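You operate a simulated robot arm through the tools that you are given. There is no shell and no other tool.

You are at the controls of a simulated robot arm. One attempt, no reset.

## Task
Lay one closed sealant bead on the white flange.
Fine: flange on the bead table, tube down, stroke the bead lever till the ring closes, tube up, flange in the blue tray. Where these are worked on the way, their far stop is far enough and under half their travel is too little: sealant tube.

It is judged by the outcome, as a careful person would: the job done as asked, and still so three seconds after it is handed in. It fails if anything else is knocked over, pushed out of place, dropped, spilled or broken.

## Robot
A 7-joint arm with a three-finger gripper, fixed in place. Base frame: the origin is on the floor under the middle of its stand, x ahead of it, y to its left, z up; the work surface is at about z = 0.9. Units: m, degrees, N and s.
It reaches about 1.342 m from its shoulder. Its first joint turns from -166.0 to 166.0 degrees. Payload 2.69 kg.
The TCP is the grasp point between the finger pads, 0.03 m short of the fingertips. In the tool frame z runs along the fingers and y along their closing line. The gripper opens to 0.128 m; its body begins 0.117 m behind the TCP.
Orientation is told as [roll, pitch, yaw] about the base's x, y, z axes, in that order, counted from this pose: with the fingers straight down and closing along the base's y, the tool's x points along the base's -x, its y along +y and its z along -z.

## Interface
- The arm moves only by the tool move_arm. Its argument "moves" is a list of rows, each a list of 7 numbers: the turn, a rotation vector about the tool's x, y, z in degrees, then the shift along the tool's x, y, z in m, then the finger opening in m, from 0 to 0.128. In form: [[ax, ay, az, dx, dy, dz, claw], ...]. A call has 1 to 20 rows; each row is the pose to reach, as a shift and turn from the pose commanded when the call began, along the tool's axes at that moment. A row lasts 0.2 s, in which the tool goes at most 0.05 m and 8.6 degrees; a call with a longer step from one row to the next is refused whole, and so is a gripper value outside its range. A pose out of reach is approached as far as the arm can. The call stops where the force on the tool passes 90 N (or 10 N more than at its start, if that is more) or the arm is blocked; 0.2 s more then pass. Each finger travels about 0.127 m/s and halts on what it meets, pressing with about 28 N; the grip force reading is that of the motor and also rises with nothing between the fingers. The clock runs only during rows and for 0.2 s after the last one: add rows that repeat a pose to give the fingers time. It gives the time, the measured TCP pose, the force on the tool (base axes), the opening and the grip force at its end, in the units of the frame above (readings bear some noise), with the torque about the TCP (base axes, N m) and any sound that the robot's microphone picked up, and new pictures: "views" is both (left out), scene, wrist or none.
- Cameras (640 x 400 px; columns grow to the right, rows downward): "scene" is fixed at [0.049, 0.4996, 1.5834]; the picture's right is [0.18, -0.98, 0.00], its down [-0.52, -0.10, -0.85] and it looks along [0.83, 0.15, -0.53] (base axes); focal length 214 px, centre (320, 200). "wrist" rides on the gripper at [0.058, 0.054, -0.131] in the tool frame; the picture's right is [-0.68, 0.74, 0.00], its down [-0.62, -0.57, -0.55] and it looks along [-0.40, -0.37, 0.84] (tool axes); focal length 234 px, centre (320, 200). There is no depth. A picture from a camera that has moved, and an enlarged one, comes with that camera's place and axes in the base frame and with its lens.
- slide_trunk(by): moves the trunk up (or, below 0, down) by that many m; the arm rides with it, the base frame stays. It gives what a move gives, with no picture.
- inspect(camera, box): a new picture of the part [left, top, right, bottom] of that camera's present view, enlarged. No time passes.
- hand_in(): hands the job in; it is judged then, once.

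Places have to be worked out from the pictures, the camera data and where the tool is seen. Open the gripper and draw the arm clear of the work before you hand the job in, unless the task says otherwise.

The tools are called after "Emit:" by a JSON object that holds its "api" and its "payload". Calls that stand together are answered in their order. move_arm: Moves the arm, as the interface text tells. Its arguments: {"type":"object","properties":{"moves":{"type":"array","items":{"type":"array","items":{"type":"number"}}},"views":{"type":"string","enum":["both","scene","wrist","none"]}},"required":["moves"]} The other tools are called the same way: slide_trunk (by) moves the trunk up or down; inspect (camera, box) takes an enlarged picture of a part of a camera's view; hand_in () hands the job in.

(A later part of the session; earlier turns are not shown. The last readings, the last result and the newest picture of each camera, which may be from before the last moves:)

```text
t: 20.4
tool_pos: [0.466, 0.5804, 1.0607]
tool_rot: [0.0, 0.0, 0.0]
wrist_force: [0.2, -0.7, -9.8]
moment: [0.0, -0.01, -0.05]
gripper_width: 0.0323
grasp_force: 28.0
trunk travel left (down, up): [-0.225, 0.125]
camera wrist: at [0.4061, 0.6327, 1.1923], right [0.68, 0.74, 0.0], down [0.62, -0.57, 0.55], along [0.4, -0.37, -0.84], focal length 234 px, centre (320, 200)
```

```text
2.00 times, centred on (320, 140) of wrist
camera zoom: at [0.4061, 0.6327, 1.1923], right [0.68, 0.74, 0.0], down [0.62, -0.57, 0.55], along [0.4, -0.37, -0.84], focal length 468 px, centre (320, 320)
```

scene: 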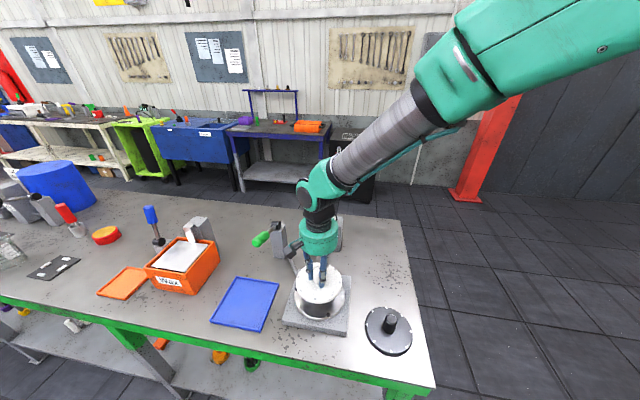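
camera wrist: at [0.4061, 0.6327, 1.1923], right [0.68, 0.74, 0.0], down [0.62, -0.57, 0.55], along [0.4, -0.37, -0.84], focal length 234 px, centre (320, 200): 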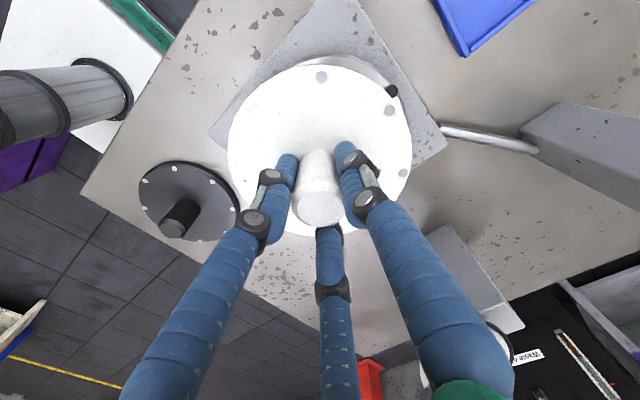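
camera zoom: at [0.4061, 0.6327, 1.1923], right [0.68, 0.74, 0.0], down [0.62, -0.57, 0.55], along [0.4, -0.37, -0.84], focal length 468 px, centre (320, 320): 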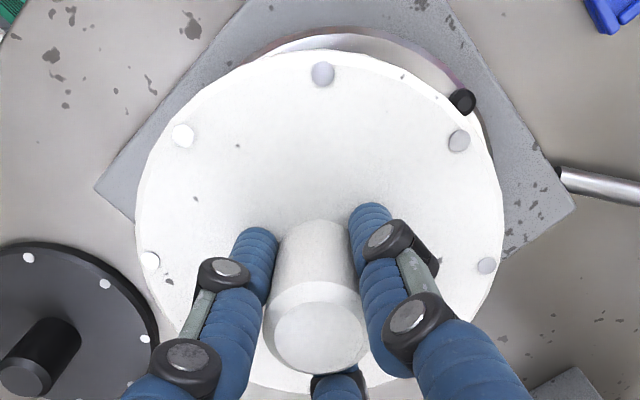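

Scene and wrist readings now put the pin centre at about (0.473, 0.580). I move closer, to about 1 cm above the pins, for a direct visual check.

Emit:
{"api": "move_arm", "payload": {"moves": [[0, 0, 0, -0.003, 0.0, 0.01, 0.0], [0, 0, 0, -0.007, 0.0005, 0.025, 0.0], [0, 0, 0, -0.008, 0.0005, 0.04, 0.0], [0, 0, 0, -0.008, 0.0005, 0.045, 0.0], [0, 0, 0, -0.008, 0.0005, 0.045, 0.0]]}}

Emit:
{"api": "inspect", "payload": {"camera": "scene", "box": [280, 255, 360, 335]}}

Emit:
{"api": "inspect", "payload": {"camera": "wrist", "box": [220, 40, 420, 240]}}

```text
t: 21.6
tool_pos: [0.4729, 0.5802, 1.0148]
tool_rot: [0.0, 0.0, -0.1]
wrist_force: [-0.7, 0.2, -9.1]
moment: [0.03, 0.0, 0.0]
gripper_width: 0.0326
grasp_force: 27.8
trunk travel left (down, up): [-0.225, 0.125]
camera wrist: at [0.4143, 0.633, 1.1474], right [0.68, 0.74, 0.0], down [0.62, -0.57, 0.55], along [0.4, -0.37, -0.84], focal length 234 px, centre (320, 200)
```

scene: 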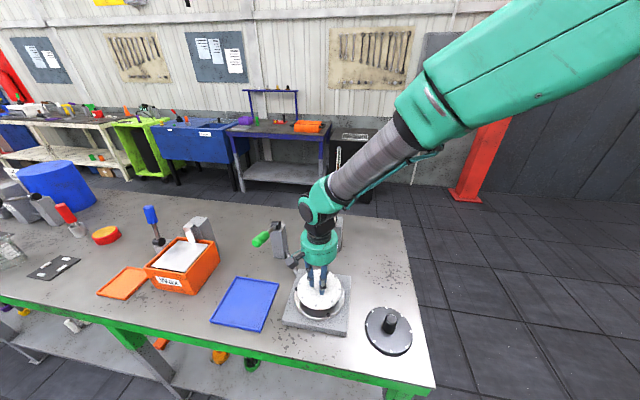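
wrist: 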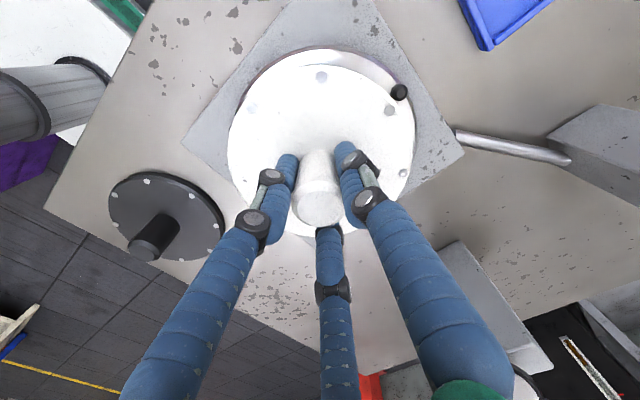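

```text
5.00 times, centred on (320, 295) of scene
camera zoom: at [0.049, 0.4996, 1.5834], right [0.18, -0.98, 0.0], down [-0.52, -0.1, -0.85], along [0.83, 0.15, -0.53], focal length 1072 px, centre (320, -275)
```

zoom: 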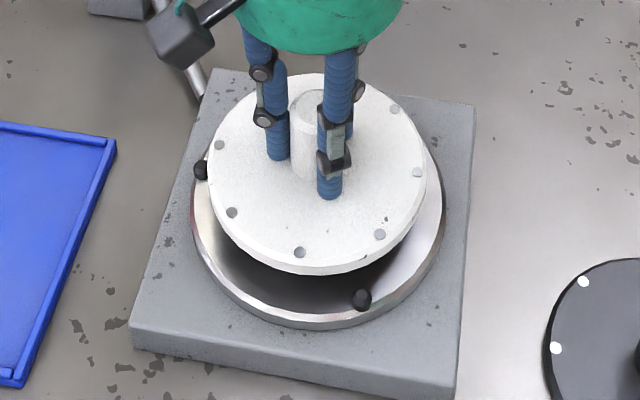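

```text
2.00 times, centred on (320, 140) of wrist
camera zoom: at [0.4143, 0.633, 1.1474], right [0.68, 0.74, 0.0], down [0.62, -0.57, 0.55], along [0.4, -0.37, -0.84], focal length 468 px, centre (320, 320)
```

zoom: 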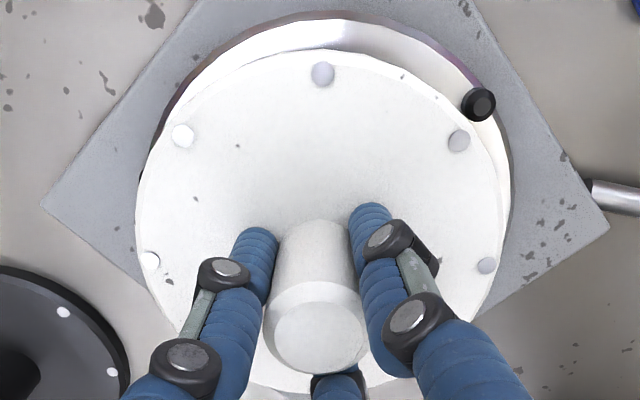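

Laterally the flange and disc are aligned within a millimetre, and the wrist view of pin B agrees with centre (0.473, 0.580). I lower to just at pin-top level.

Emit:
{"api": "move_arm", "payload": {"moves": [[0, 0, 0, 0, 0.0005, 0.005, 0.0], [0, 0, 0, 0, 0.0005, 0.01, 0.0], [0, 0, 0, 0, 0.0005, 0.014, 0.0], [0, 0, 0, 0, 0.0005, 0.016, 0.0], [0, 0, 0, 0, 0.0005, 0.016, 0.0]]}}

Emit:
{"api": "inspect", "payload": {"camera": "scene", "box": [280, 255, 360, 335]}}

Emit:
{"api": "inspect", "payload": {"camera": "wrist", "box": [220, 30, 420, 230]}}

```text
t: 22.8
tool_pos: [0.4738, 0.5802, 0.9991]
tool_rot: [0.0, 0.0, -0.1]
wrist_force: [0.0, 0.7, -8.4]
moment: [0.0, -0.03, 0.02]
gripper_width: 0.0325
grasp_force: 28.3
trunk travel left (down, up): [-0.225, 0.125]
camera wrist: at [0.4143, 0.6333, 1.1311], right [0.68, 0.74, 0.0], down [0.62, -0.57, 0.55], along [0.4, -0.37, -0.84], focal length 234 px, centre (320, 200)
```

scene: 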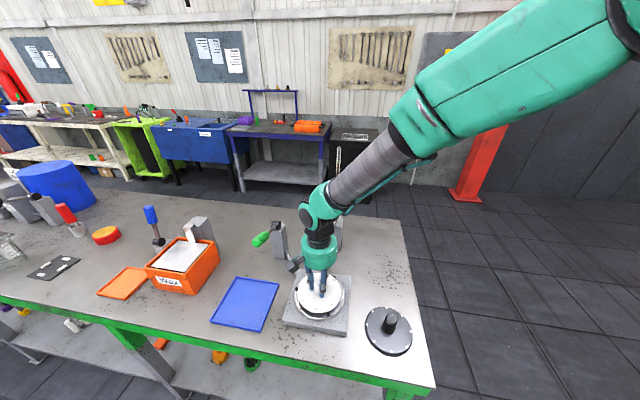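
wrist: 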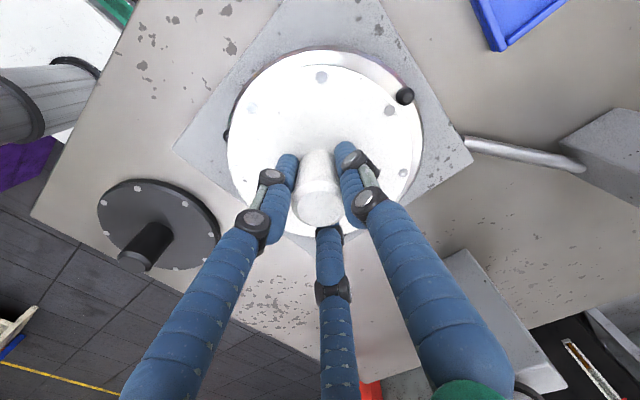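

```text
5.00 times, centred on (320, 295) of scene
camera zoom: at [0.049, 0.4996, 1.5834], right [0.18, -0.98, 0.0], down [-0.52, -0.1, -0.85], along [0.83, 0.15, -0.53], focal length 1072 px, centre (320, -275)
```

zoom: 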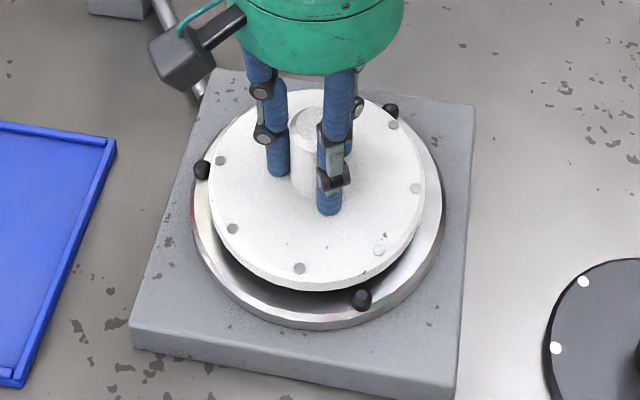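

```text
2.00 times, centred on (320, 130) of wrist
camera zoom: at [0.4143, 0.6333, 1.1311], right [0.68, 0.74, 0.0], down [0.62, -0.57, 0.55], along [0.4, -0.37, -0.84], focal length 468 px, centre (320, 340)
```

zoom: 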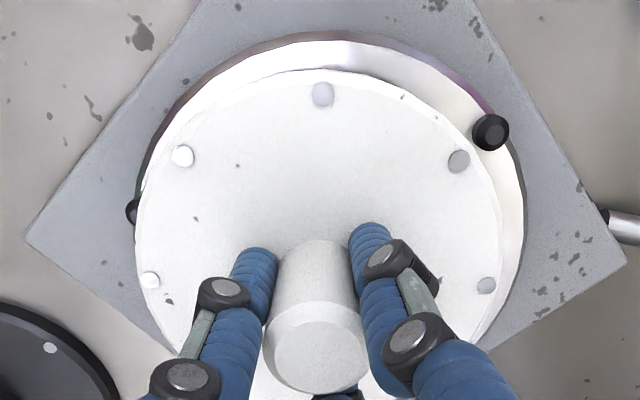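

All three pins are visible around the flange now. I zoom tightly on each to verify the gaps before the last 8 mm.

Emit:
{"api": "inspect", "payload": {"camera": "scene", "box": [290, 265, 320, 295]}}

Emit:
{"api": "inspect", "payload": {"camera": "scene", "box": [315, 265, 345, 320]}}

Emit:
{"api": "inspect", "payload": {"camera": "wrist", "box": [370, 70, 430, 120]}}

Emit:
{"api": "inspect", "payload": {"camera": "wrist", "box": [200, 100, 270, 170]}}

```text
13.33 times, centred on (305, 280) of scene
camera zoom: at [0.049, 0.4996, 1.5834], right [0.18, -0.98, 0.0], down [-0.52, -0.1, -0.85], along [0.83, 0.15, -0.53], focal length 2860 px, centre (520, -867)
```

zoom: 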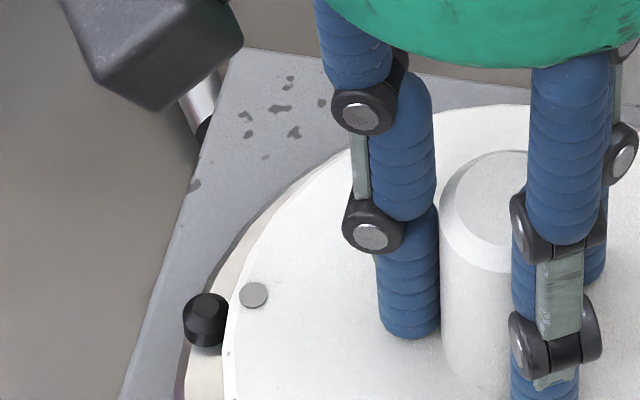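

```text
7.27 times, centred on (330, 292) of scene
camera zoom: at [0.049, 0.4996, 1.5834], right [0.18, -0.98, 0.0], down [-0.52, -0.1, -0.85], along [0.83, 0.15, -0.53], focal length 1560 px, centre (247, -473)
```

zoom: 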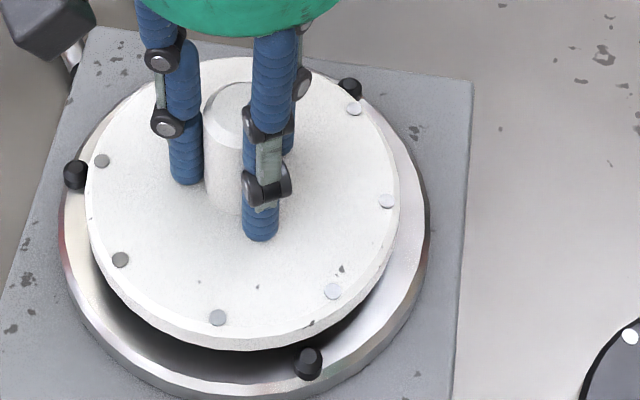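

```text
8.00 times, centred on (400, 95) of wrist
camera zoom: at [0.4143, 0.6333, 1.1311], right [0.68, 0.74, 0.0], down [0.62, -0.57, 0.55], along [0.4, -0.37, -0.84], focal length 1873 px, centre (-320, 1040)
```

zoom: 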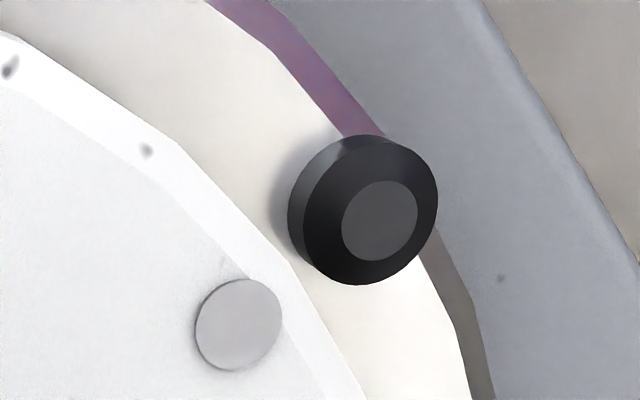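

```text
5.71 times, centred on (235, 135) of wrist
camera zoom: at [0.4143, 0.6333, 1.1311], right [0.68, 0.74, 0.0], down [0.62, -0.57, 0.55], along [0.4, -0.37, -0.84], focal length 1338 px, centre (806, 571)
```

zoom: 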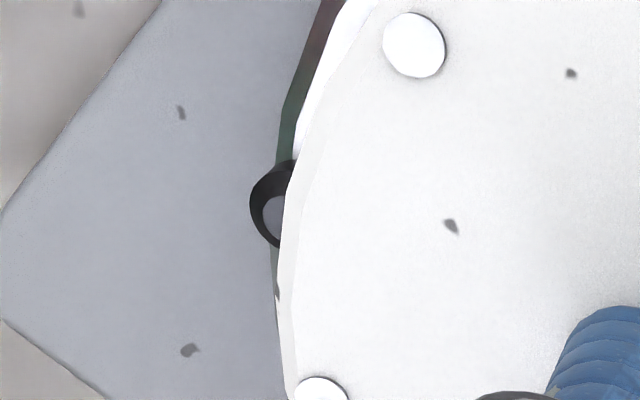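

The tight views reveal parallax: pin tops are actually nearer z≈0.951, which puts the true centre at about (0.478, 0.581). I shift +5 mm in x and 1 mm in y and re-check from the same cameras before going lower.

Emit:
{"api": "move_arm", "payload": {"moves": [[0, 0, 0, -0.003, 0.0005, 0.0, 0.0], [0, 0, 0, -0.005, 0.001, 0.002, 0.0], [0, 0, 0, -0.005, 0.001, 0.004, 0.0], [0, 0, 0, -0.005, 0.001, 0.004, 0.0]], "views": "none"}}

Emit:
{"api": "inspect", "payload": {"camera": "scene", "box": [285, 262, 350, 317]}}

Emit:
{"api": "inspect", "payload": {"camera": "wrist", "box": [370, 70, 430, 120]}}

Emit:
{"api": "inspect", "payload": {"camera": "wrist", "box": [200, 100, 270, 170]}}

```text
t: 23.8
tool_pos: [0.4778, 0.5812, 0.9954]
tool_rot: [0.0, 0.0, -0.1]
wrist_force: [-0.3, -0.1, -8.9]
moment: [0.08, -0.02, 0.0]
gripper_width: 0.0325
grasp_force: 28.1
trunk travel left (down, up): [-0.225, 0.125]
```

```text
7.27 times, centred on (318, 290) of scene
camera zoom: at [0.049, 0.4996, 1.5834], right [0.18, -0.98, 0.0], down [-0.52, -0.1, -0.85], along [0.83, 0.15, -0.53], focal length 1560 px, centre (338, -451)
```

zoom: 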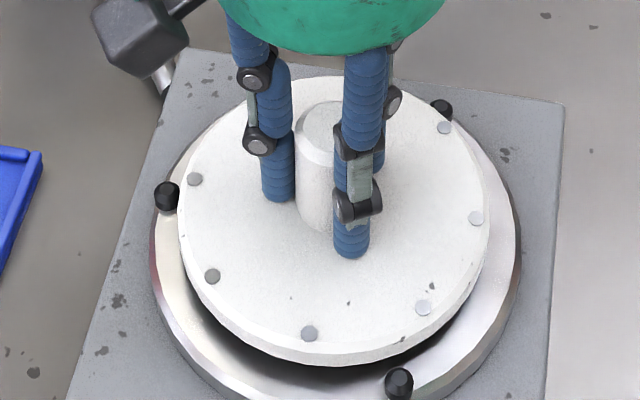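

```text
8.00 times, centred on (400, 95) of wrist
camera zoom: at [0.4192, 0.6341, 1.127], right [0.68, 0.74, 0.0], down [0.62, -0.57, 0.55], along [0.4, -0.37, -0.84], focal length 1873 px, centre (-320, 1040)
```

zoom: 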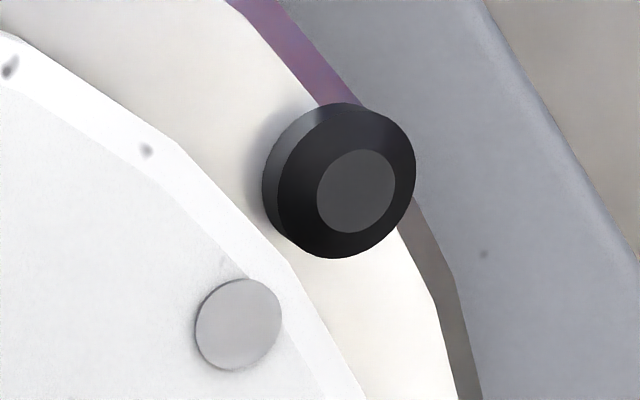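

```text
5.71 times, centred on (235, 135) of wrist
camera zoom: at [0.4192, 0.6341, 1.127], right [0.68, 0.74, 0.0], down [0.62, -0.57, 0.55], along [0.4, -0.37, -0.84], focal length 1338 px, centre (806, 571)
```

zoom: 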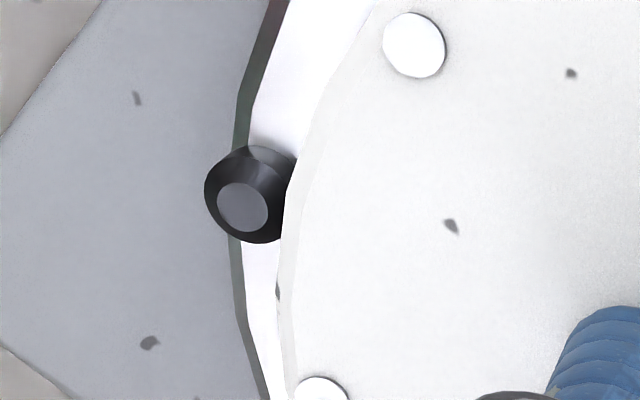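

Gaps at all three pins look even now. I lower gently in small steps and watch the force for touchdown.

Emit:
{"api": "move_arm", "payload": {"moves": [[0, 0, 0, -0.0005, 0, 0.002, 0.0], [0, 0, 0, -0.0005, 0, 0.004, 0.0], [0, 0, 0, -0.0005, 0, 0.006, 0.0], [0, 0, 0, -0.0005, 0, 0.008, 0.0], [0, 0, 0, -0.0005, 0, 0.008, 0.0]], "views": "none"}}

Emit:
{"api": "inspect", "payload": {"camera": "scene", "box": [285, 262, 350, 317]}}

Emit:
{"api": "inspect", "payload": {"camera": "wrist", "box": [200, 70, 430, 210]}}

```text
t: 25.0
tool_pos: [0.4798, 0.5817, 0.9868]
tool_rot: [0.0, 0.0, -0.1]
wrist_force: [-0.9, 0.2, -9.3]
moment: [0.0, -0.03, 0.0]
gripper_width: 0.0324
grasp_force: 27.6
trunk travel left (down, up): [-0.225, 0.125]
```

```text
7.27 times, centred on (318, 290) of scene
camera zoom: at [0.049, 0.4996, 1.5834], right [0.18, -0.98, 0.0], down [-0.52, -0.1, -0.85], along [0.83, 0.15, -0.53], focal length 1560 px, centre (338, -451)
```

zoom: 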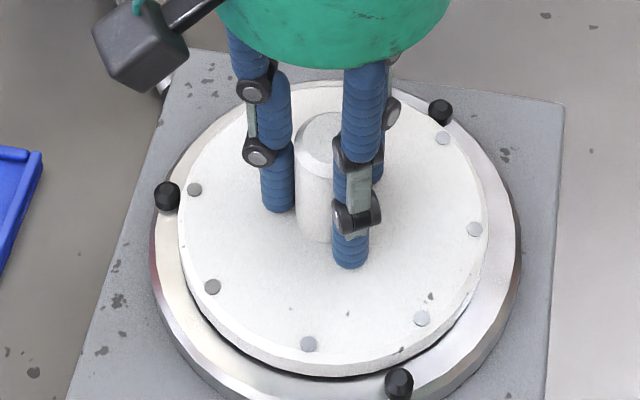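

```text
2.78 times, centred on (315, 140) of wrist
camera zoom: at [0.4194, 0.6344, 1.1191], right [0.68, 0.74, 0.0], down [0.62, -0.57, 0.55], along [0.4, -0.37, -0.84], focal length 652 px, centre (334, 367)
```

zoom: 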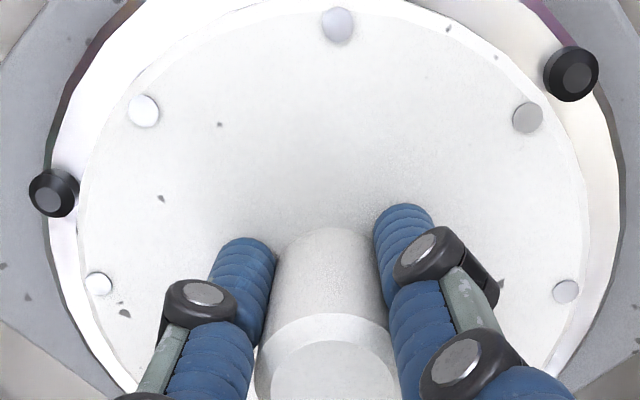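

Flange is between the pins and still hanging free. I continue down in 1 mm steps.

Emit:
{"api": "move_arm", "payload": {"moves": [[0, 0, 0, 0, 0, 0.001, 0.0], [0, 0, 0, 0, 0, 0.002, 0.0], [0, 0, 0, 0, 0, 0.003, 0.0], [0, 0, 0, 0, 0, 0.003, 0.0]], "views": "none"}}

Emit:
{"api": "inspect", "payload": {"camera": "scene", "box": [300, 285, 340, 320]}}

```text
t: 26.0
tool_pos: [0.4795, 0.5811, 0.9841]
tool_rot: [0.0, 0.0, 0.0]
wrist_force: [-0.5, -0.3, -1.7]
moment: [-0.47, 0.14, -0.03]
gripper_width: 0.0325
grasp_force: 28.2
trunk travel left (down, up): [-0.225, 0.125]
```

```text
11.43 times, centred on (320, 302) of scene
camera zoom: at [0.049, 0.4996, 1.5834], right [0.18, -0.98, 0.0], down [-0.52, -0.1, -0.85], along [0.83, 0.15, -0.53], focal length 2451 px, centre (320, -971)
```

zoom: 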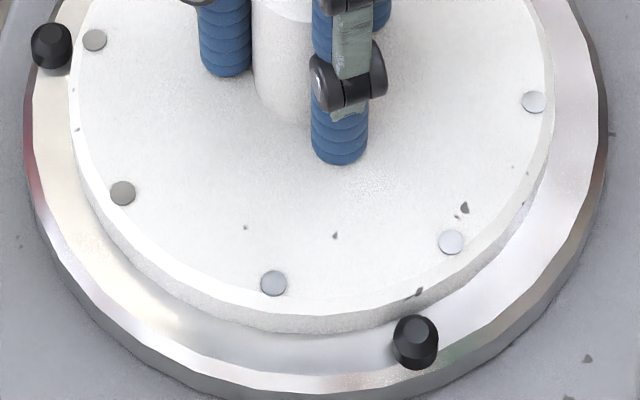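

Touchdown: the load fell from 9 N to under 2 N. I ease down another half millimetre and open the fingers slowly.

Emit:
{"api": "move_arm", "payload": {"moves": [[0, 0, 0, 0, 0, 0.0006, 0.0], [0, 0, 0, 0, 0, 0.0006, 0.025], [0, 0, 0, 0, 0, 0.0006, 0.034], [0, 0, 0, 0, 0, 0.0006, 0.042], [0, 0, 0, 0, 0, 0.0006, 0.05], [0, 0, 0, 0, 0, 0.0006, 0.055]]}}

Emit:
{"api": "inspect", "payload": {"camera": "scene", "box": [285, 262, 350, 317]}}

Emit:
{"api": "inspect", "payload": {"camera": "wrist", "box": [200, 70, 430, 210]}}

```text
t: 27.4
tool_pos: [0.4785, 0.5801, 0.9834]
tool_rot: [0.0, 0.0, -0.1]
wrist_force: [1.0, -0.9, 0.8]
moment: [0.01, -0.04, -0.01]
gripper_width: 0.0549
grasp_force: 0.1
trunk travel left (down, up): [-0.225, 0.125]
camera wrist: at [0.4192, 0.6341, 1.116], right [0.68, 0.74, 0.0], down [0.62, -0.57, 0.55], along [0.4, -0.37, -0.84], focal length 234 px, centre (320, 200)
```

scene: 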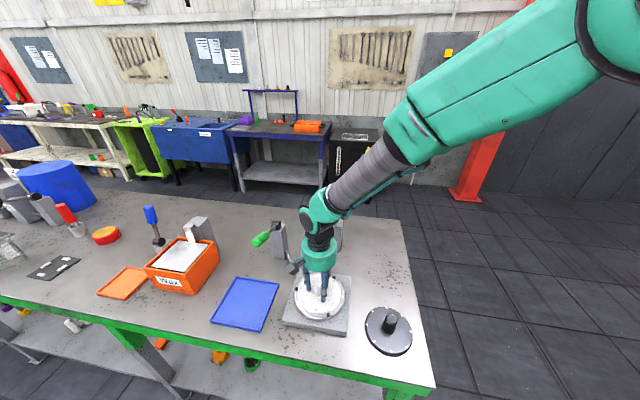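
wrist: 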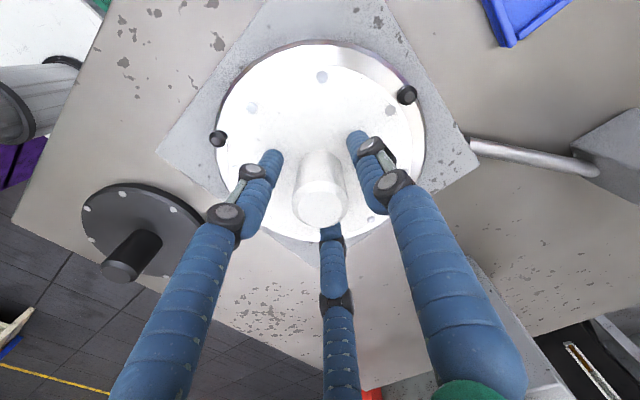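

```text
7.27 times, centred on (318, 290) of scene
camera zoom: at [0.049, 0.4996, 1.5834], right [0.18, -0.98, 0.0], down [-0.52, -0.1, -0.85], along [0.83, 0.15, -0.53], focal length 1560 px, centre (338, -451)
```

zoom: 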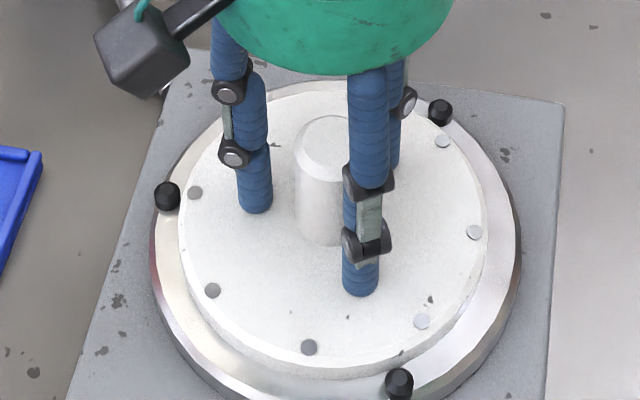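

```text
2.78 times, centred on (315, 140) of wrist
camera zoom: at [0.4192, 0.6341, 1.116], right [0.68, 0.74, 0.0], down [0.62, -0.57, 0.55], along [0.4, -0.37, -0.84], focal length 652 px, centre (334, 367)
```

zoom: 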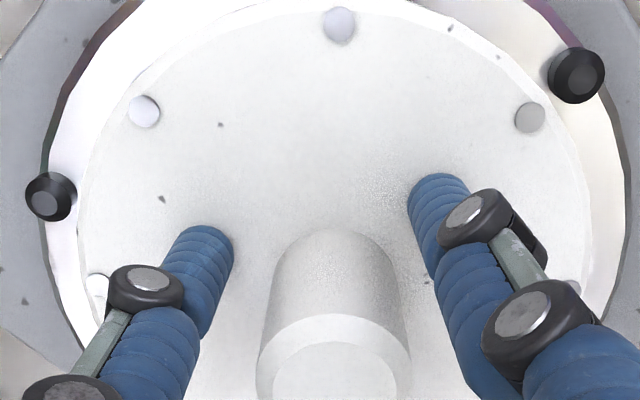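

The flange sits flat between the pins and the fingers are free of the knob. I rise straight until clear of the knob, then back away toward −x and up, well clear of the nozzle.

Emit:
{"api": "move_arm", "payload": {"moves": [[0, 0, 0, 0, 0, -0.015, 0.055], [0, 0, 0, 0, 0, -0.035, 0.055], [0, 0, 0, 0, 0, -0.06, 0.055], [0, 0, 0, 0.01, 0, -0.075, 0.055], [0, 0, 0, 0.03, 0, -0.1, 0.05], [0, 0, 0, 0.05, -0.005, -0.13, 0.04], [0, 0, 0, 0.07, -0.01, -0.17, 0.03], [0, 0, 0, 0.0785, -0.015, -0.21, 0.02], [0, 0, 0, 0.0785, -0.021, -0.25, 0.02], [0, 0, 0, 0.0785, -0.021, -0.267, 0.02], [0, 0, 0, 0.0785, -0.021, -0.267, 0.02]]}}

Emit:
{"api": "inspect", "payload": {"camera": "scene", "box": [270, 190, 370, 340]}}

Emit:
{"api": "inspect", "payload": {"camera": "wrist", "box": [380, 90, 540, 260]}}

```text
t: 29.8
tool_pos: [0.4005, 0.5602, 1.2506]
tool_rot: [0.0, 0.0, 0.0]
wrist_force: [-0.5, 0.5, -0.6]
moment: [-0.01, 0.02, -0.01]
gripper_width: 0.0198
grasp_force: 0.0
trunk travel left (down, up): [-0.225, 0.125]
camera wrist: at [0.3412, 0.613, 1.3833], right [0.68, 0.74, 0.0], down [0.62, -0.57, 0.55], along [0.4, -0.37, -0.84], focal length 234 px, centre (320, 200)
```

scene: 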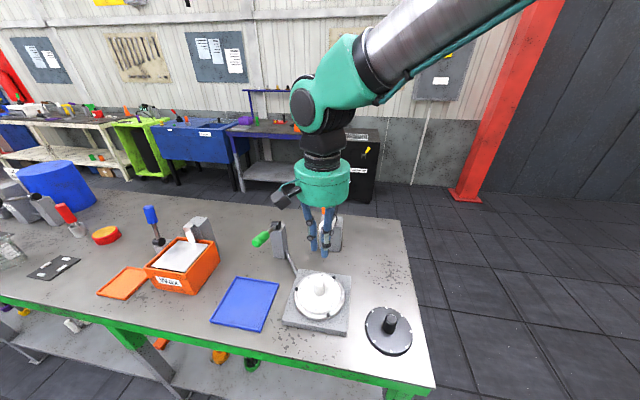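
wrist: 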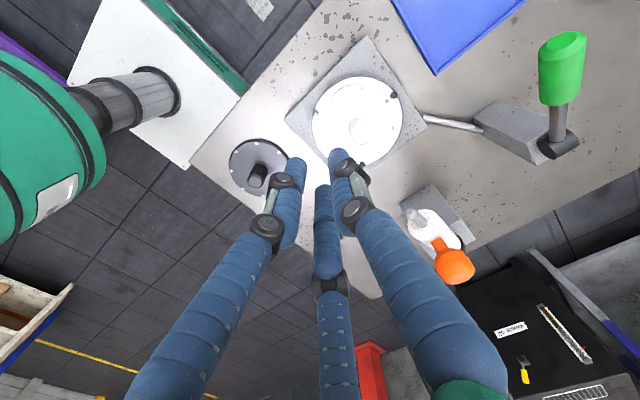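

```text
2.67 times, centred on (320, 265) of scene
camera zoom: at [0.049, 0.4996, 1.5834], right [0.18, -0.98, 0.0], down [-0.52, -0.1, -0.85], along [0.83, 0.15, -0.53], focal length 572 px, centre (320, 27)
```

zoom: 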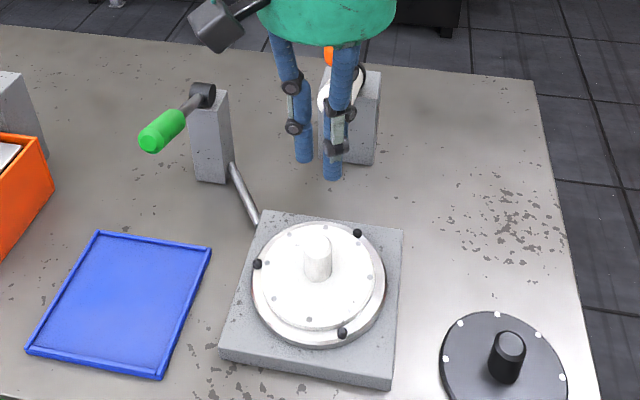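

```text
2.35 times, centred on (460, 175) of wrist
camera zoom: at [0.3412, 0.613, 1.3833], right [0.68, 0.74, 0.0], down [0.62, -0.57, 0.55], along [0.4, -0.37, -0.84], focal length 551 px, centre (-9, 259)
```

zoom: 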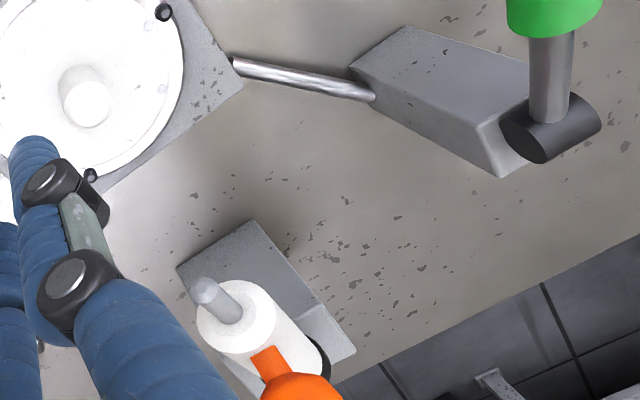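

The flange is seated. Next, the tube: I zoom on the orange knob, lever and tube in the current wrist view to locate them precisely.

Emit:
{"api": "inspect", "payload": {"camera": "wrist", "box": [395, 195, 495, 295]}}

Emit:
{"api": "inspect", "payload": {"camera": "wrist", "box": [480, 10, 620, 170]}}

```text
4.00 times, centred on (445, 245) of wrist
camera zoom: at [0.3412, 0.613, 1.3833], right [0.68, 0.74, 0.0], down [0.62, -0.57, 0.55], along [0.4, -0.37, -0.84], focal length 937 px, centre (-180, 20)
```

zoom: 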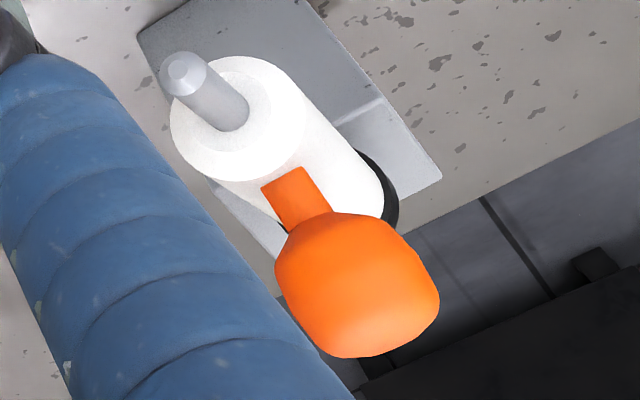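

```text
2.50 times, centred on (550, 90) of wrist
camera zoom: at [0.3412, 0.613, 1.3833], right [0.68, 0.74, 0.0], down [0.62, -0.57, 0.55], along [0.4, -0.37, -0.84], focal length 585 px, centre (-255, 475)
```

zoom: 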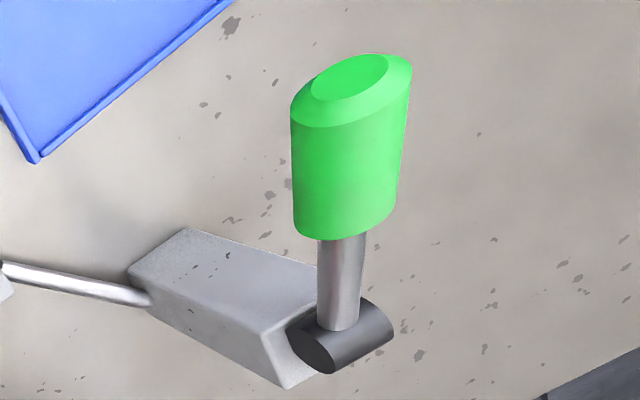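

Knob centre is about (0.626, 0.5815, 1.180) on an arc of radius ≈0.162 about a pivot near (0.737, 0.58, 1.062). I bring the closed fingertips over the knob, slightly behind it, at a safe height.

Emit:
{"api": "move_arm", "payload": {"moves": [[0, 0, 0, 0, 0, -0.03, 0.0], [0, 0, 0, -0.03, 0.003, -0.05, 0.0], [0, 0, 0, -0.07, 0.007, -0.06, 0.0], [0, 0, 0, -0.11, 0.012, -0.06, 0.0], [0, 0, 0, -0.15, 0.016, -0.06, 0.0], [0, 0, 0, -0.19, 0.02, -0.06, 0.0], [0, 0, 0, -0.225, 0.0215, -0.06, 0.0], [0, 0, 0, -0.238, 0.0215, -0.06, 0.0], [0, 0, 0, -0.238, 0.0215, -0.06, 0.0]]}}

Emit:
{"api": "inspect", "payload": {"camera": "scene", "box": [290, 150, 370, 250]}}

Emit:
{"api": "inspect", "payload": {"camera": "wrist", "box": [240, 80, 400, 240]}}

```text
t: 31.8
tool_pos: [0.6391, 0.5815, 1.3108]
tool_rot: [0.0, 0.0, 0.0]
wrist_force: [-0.3, 0.3, -0.7]
moment: [0.0, 0.0, 0.0]
gripper_width: 0.002
grasp_force: 27.8
trunk travel left (down, up): [-0.225, 0.125]
camera wrist: at [0.5788, 0.6346, 1.4433], right [0.68, 0.74, 0.0], down [0.62, -0.57, 0.55], along [0.4, -0.37, -0.84], focal length 234 px, centre (320, 200)
```

scene: 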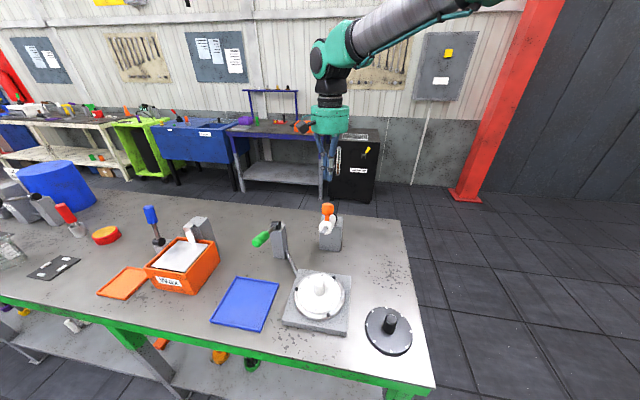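
wrist: 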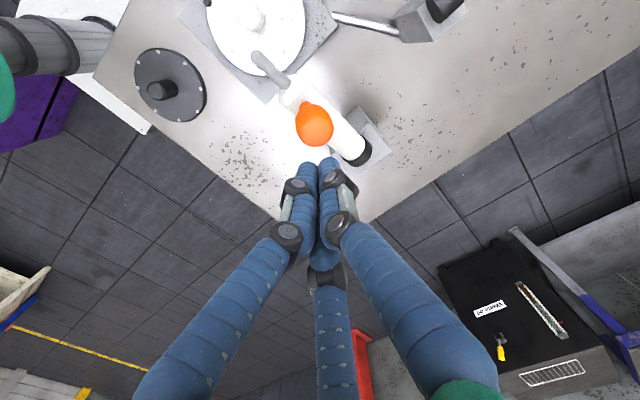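

```text
4.00 times, centred on (330, 200) of scene
camera zoom: at [0.049, 0.4996, 1.5834], right [0.18, -0.98, 0.0], down [-0.52, -0.1, -0.85], along [0.83, 0.15, -0.53], focal length 858 px, centre (280, 200)
```

zoom: 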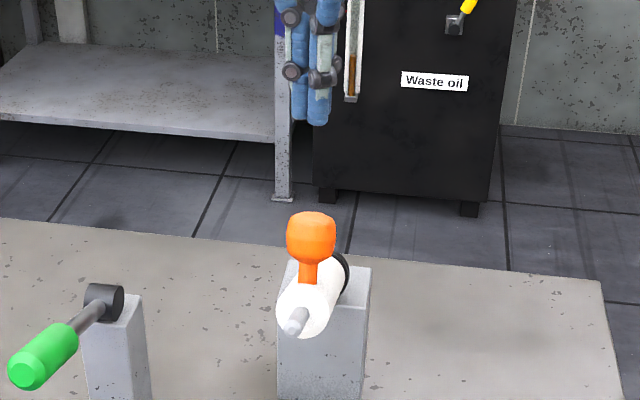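

```text
2.50 times, centred on (320, 160) of wrist
camera zoom: at [0.5788, 0.6346, 1.4433], right [0.68, 0.74, 0.0], down [0.62, -0.57, 0.55], along [0.4, -0.37, -0.84], focal length 585 px, centre (320, 300)
```

zoom: 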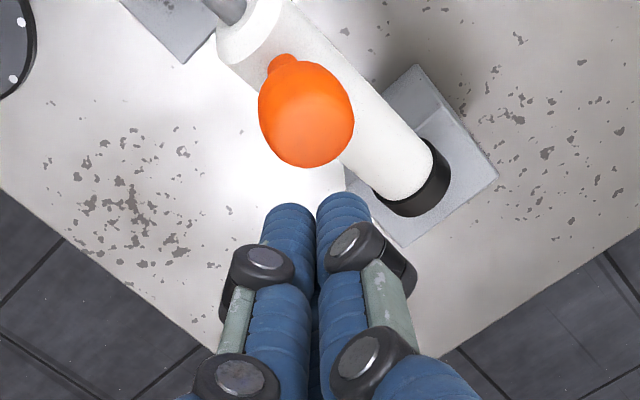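

The fingertips line up behind and above the knob. I descend onto it and start following its arc down and toward −x for the first part.

Emit:
{"api": "move_arm", "payload": {"moves": [[0, 0, 0, 0, 0, 0.035, 0.0], [0, 0, 0, 0, 0, 0.06, 0.0], [0, 0, 0, 0, 0, 0.0744, 0.0], [0, 0, 0, 0, 0, 0.0814, 0.0], [0, 0, 0, 0.006, 0, 0.0869, 0.0], [0, 0, 0, 0.012, 0, 0.0924, 0.0]]}}

Emit:
{"api": "inspect", "payload": {"camera": "scene", "box": [290, 150, 370, 270]}}

```text
t: 33.2
tool_pos: [0.6264, 0.5819, 1.2185]
tool_rot: [0.0, -0.1, 0.0]
wrist_force: [-0.8, -0.1, 1.8]
moment: [-0.01, 0.03, -0.01]
gripper_width: 0.0022
grasp_force: 27.7
trunk travel left (down, up): [-0.225, 0.125]
camera wrist: at [0.5668, 0.6346, 1.3507], right [0.68, 0.74, 0.0], down [0.62, -0.57, 0.55], along [0.4, -0.37, -0.84], focal length 234 px, centre (320, 200)
```

scene: 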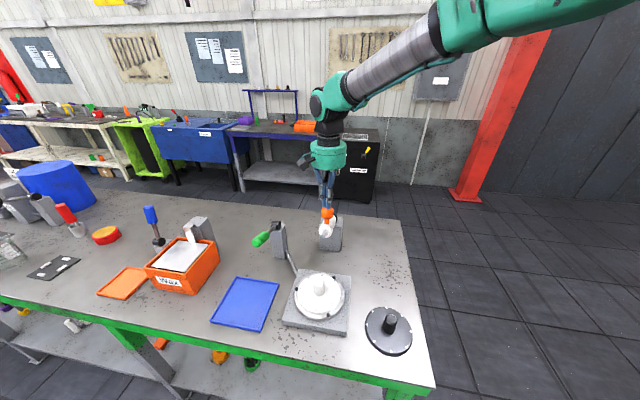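
wrist: 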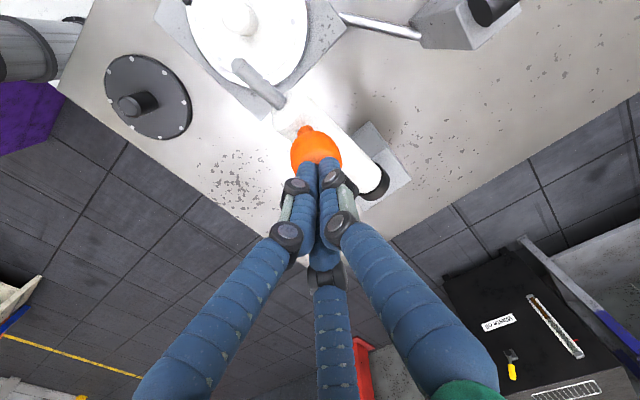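

```text
3.33 times, centred on (330, 210) of scene
camera zoom: at [0.049, 0.4996, 1.5834], right [0.18, -0.98, 0.0], down [-0.52, -0.1, -0.85], along [0.83, 0.15, -0.53], focal length 715 px, centre (287, 167)
```

zoom: 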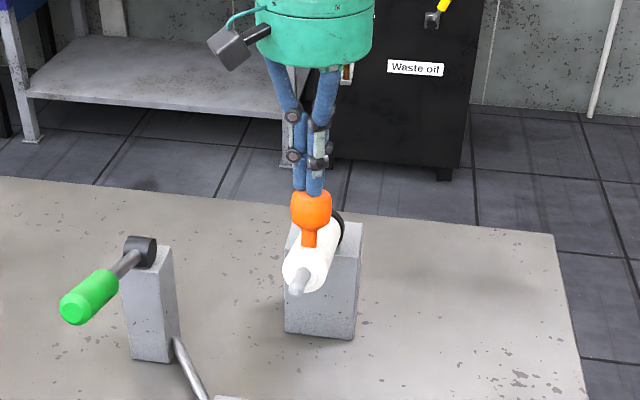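

Light contact and the tube is starting to swing (about 2 N). I keep following the arc downward.

Emit:
{"api": "move_arm", "payload": {"moves": [[0, 0, 0, 0.0057, 0, 0.0065, 0.0], [0, 0, 0, 0.0114, 0, 0.013, 0.0], [0, 0, 0, 0.0165, 0, 0.02, 0.0], [0, 0, 0, 0.0216, 0, 0.027, 0.0], [0, 0, 0, 0.026, 0, 0.0345, 0.0], [0, 0, 0, 0.0302, 0, 0.042, 0.0], [0, 0, 0, 0.0341, 0, 0.05, 0.0], [0, 0, 0, 0.038, 0, 0.0576, 0.0]]}}

Emit:
{"api": "inspect", "payload": {"camera": "scene", "box": [290, 190, 370, 310]}}

```text
t: 35.0
tool_pos: [0.5886, 0.5816, 1.1597]
tool_rot: [0.0, 0.0, 0.0]
wrist_force: [0.0, -0.1, 0.3]
moment: [-0.02, 0.03, 0.0]
gripper_width: 0.0021
grasp_force: 27.7
trunk travel left (down, up): [-0.225, 0.125]
camera wrist: at [0.5289, 0.6346, 1.2924], right [0.68, 0.74, 0.0], down [0.62, -0.57, 0.55], along [0.4, -0.37, -0.84], focal length 234 px, centre (320, 200)
```

scene: 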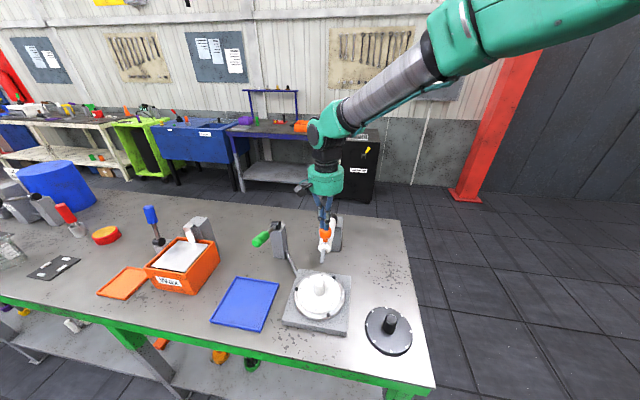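
wrist: 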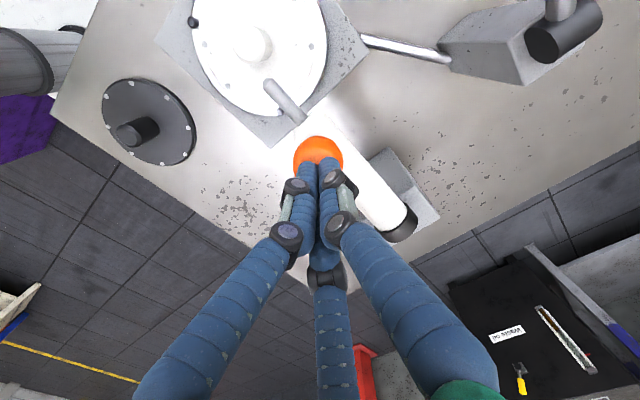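

```text
3.33 times, centred on (330, 250) of scene
camera zoom: at [0.049, 0.4996, 1.5834], right [0.18, -0.98, 0.0], down [-0.52, -0.1, -0.85], along [0.83, 0.15, -0.53], focal length 715 px, centre (287, 33)
```

zoom: 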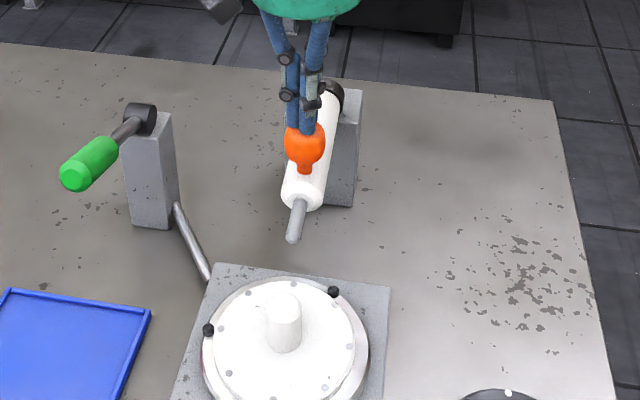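

The tube has swung about half way with minimal force. I carry on along the arc, watching the force for the far stop.

Emit:
{"api": "move_arm", "payload": {"moves": [[0, 0, 0, 0.003, 0, 0.0084, 0.0], [0, 0, 0, 0.0055, 0, 0.0161, 0.0], [0, 0, 0, 0.008, 0, 0.0244, 0.0], [0, 0, 0, 0.01, 0, 0.0327, 0.0], [0, 0, 0, 0.0117, 0, 0.0409, 0.0]]}}

Emit:
{"api": "inspect", "payload": {"camera": "scene", "box": [280, 210, 370, 320]}}

```text
t: 36.2
tool_pos: [0.5774, 0.5806, 1.1182]
tool_rot: [0.0, -0.1, 0.0]
wrist_force: [0.0, 0.0, 0.1]
moment: [-0.02, 0.02, -0.01]
gripper_width: 0.0023
grasp_force: 28.0
trunk travel left (down, up): [-0.225, 0.125]
camera wrist: at [0.5176, 0.6343, 1.2507], right [0.68, 0.74, 0.0], down [0.62, -0.57, 0.55], along [0.4, -0.37, -0.84], focal length 234 px, centre (320, 200)
```

scene: 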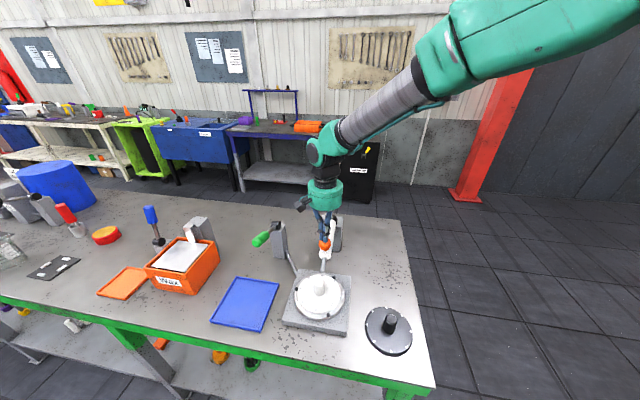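
wrist: 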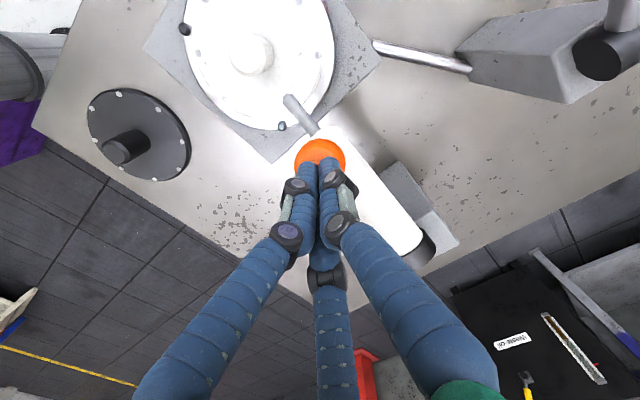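

```text
3.64 times, centred on (325, 265) of scene
camera zoom: at [0.049, 0.4996, 1.5834], right [0.18, -0.98, 0.0], down [-0.52, -0.1, -0.85], along [0.83, 0.15, -0.53], focal length 780 px, centre (302, -36)
```

zoom: 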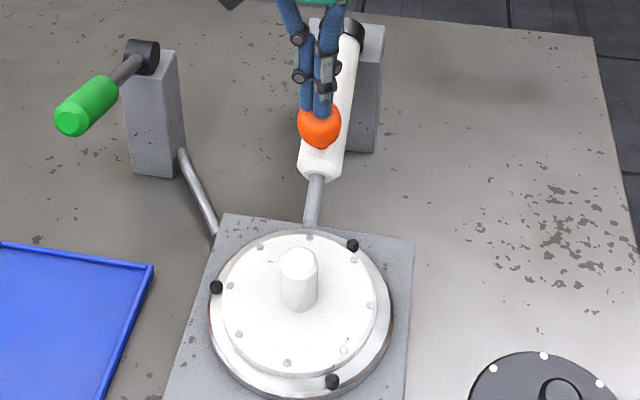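

The nozzle is nearly at the flange, with no resistance yet. I continue in smaller steps.

Emit:
{"api": "move_arm", "payload": {"moves": [[0, 0, 0, 0.001, 0, 0.004, 0.0], [0, 0, 0, 0.0013, 0, 0.0085, 0.0], [0, 0, 0, 0.0013, 0, 0.0125, 0.0], [0, 0, 0, 0.0013, 0, 0.0165, 0.0]], "views": "wrist"}}

Emit:
{"api": "inspect", "payload": {"camera": "scene", "box": [290, 235, 350, 310]}}

```text
t: 37.2
tool_pos: [0.5763, 0.5819, 1.1036]
tool_rot: [0.0, -0.1, 0.0]
wrist_force: [0.2, 0.6, -0.3]
moment: [0.0, -0.01, 0.01]
gripper_width: 0.0022
grasp_force: 28.3
trunk travel left (down, up): [-0.225, 0.125]
camera wrist: at [0.5161, 0.6348, 1.2354], right [0.68, 0.74, 0.0], down [0.62, -0.57, 0.55], along [0.4, -0.37, -0.84], focal length 234 px, centre (320, 200)
```

wrist: 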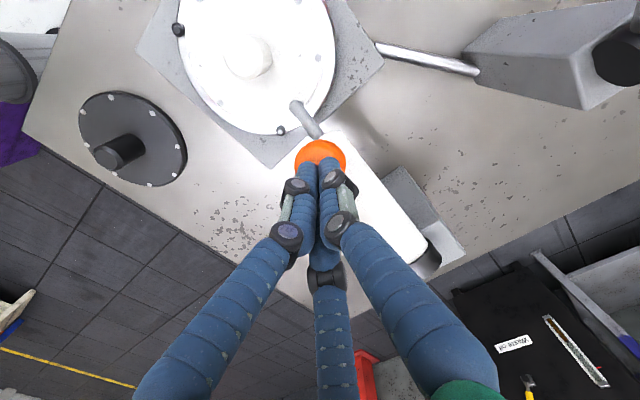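

```text
5.33 times, centred on (320, 272) of scene
camera zoom: at [0.049, 0.4996, 1.5834], right [0.18, -0.98, 0.0], down [-0.52, -0.1, -0.85], along [0.83, 0.15, -0.53], focal length 1144 px, centre (320, -187)
```

zoom: 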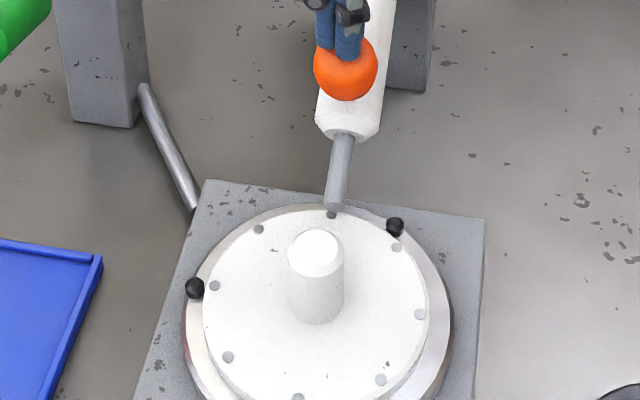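

Still no stop felt. I continue 4 mm at a time with force checks.

Emit:
{"api": "move_arm", "payload": {"moves": [[0, 0, 0, 0, 0, 0.004, 0.0], [0, 0, 0, 0, 0, 0.008, 0.0], [0, 0, 0, 0, 0, 0.008, 0.0]], "views": "none"}}

Emit:
{"api": "inspect", "payload": {"camera": "scene", "box": [290, 235, 350, 310]}}

Emit:
{"api": "inspect", "payload": {"camera": "wrist", "box": [240, 80, 400, 200]}}

```text
t: 38.0
tool_pos: [0.5754, 0.582, 1.0994]
tool_rot: [0.2, -0.2, 0.0]
wrist_force: [-1.6, 0.4, 30.2]
moment: [-0.07, -0.32, -0.01]
gripper_width: 0.0021
grasp_force: 28.1
trunk travel left (down, up): [-0.225, 0.125]
```

```text
5.33 times, centred on (320, 272) of scene
camera zoom: at [0.049, 0.4996, 1.5834], right [0.18, -0.98, 0.0], down [-0.52, -0.1, -0.85], along [0.83, 0.15, -0.53], focal length 1144 px, centre (320, -187)
```

zoom: 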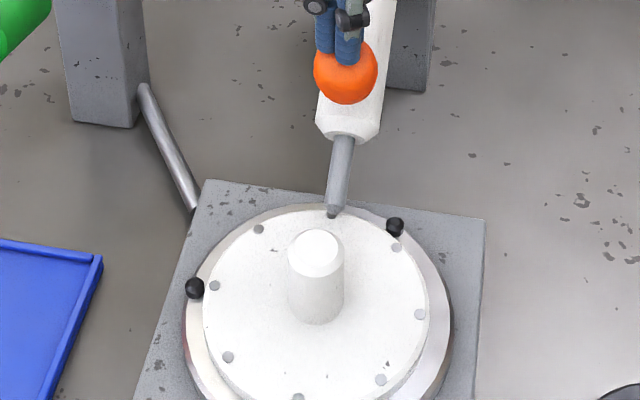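

```text
3.33 times, centred on (320, 140) of wrist
camera zoom: at [0.5157, 0.6343, 1.2315], right [0.68, 0.74, 0.01], down [0.61, -0.57, 0.55], along [0.41, -0.37, -0.84], focal length 781 px, centre (320, 400)
```

zoom: 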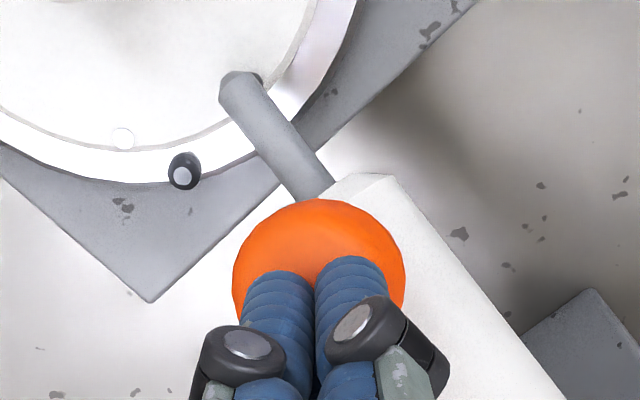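

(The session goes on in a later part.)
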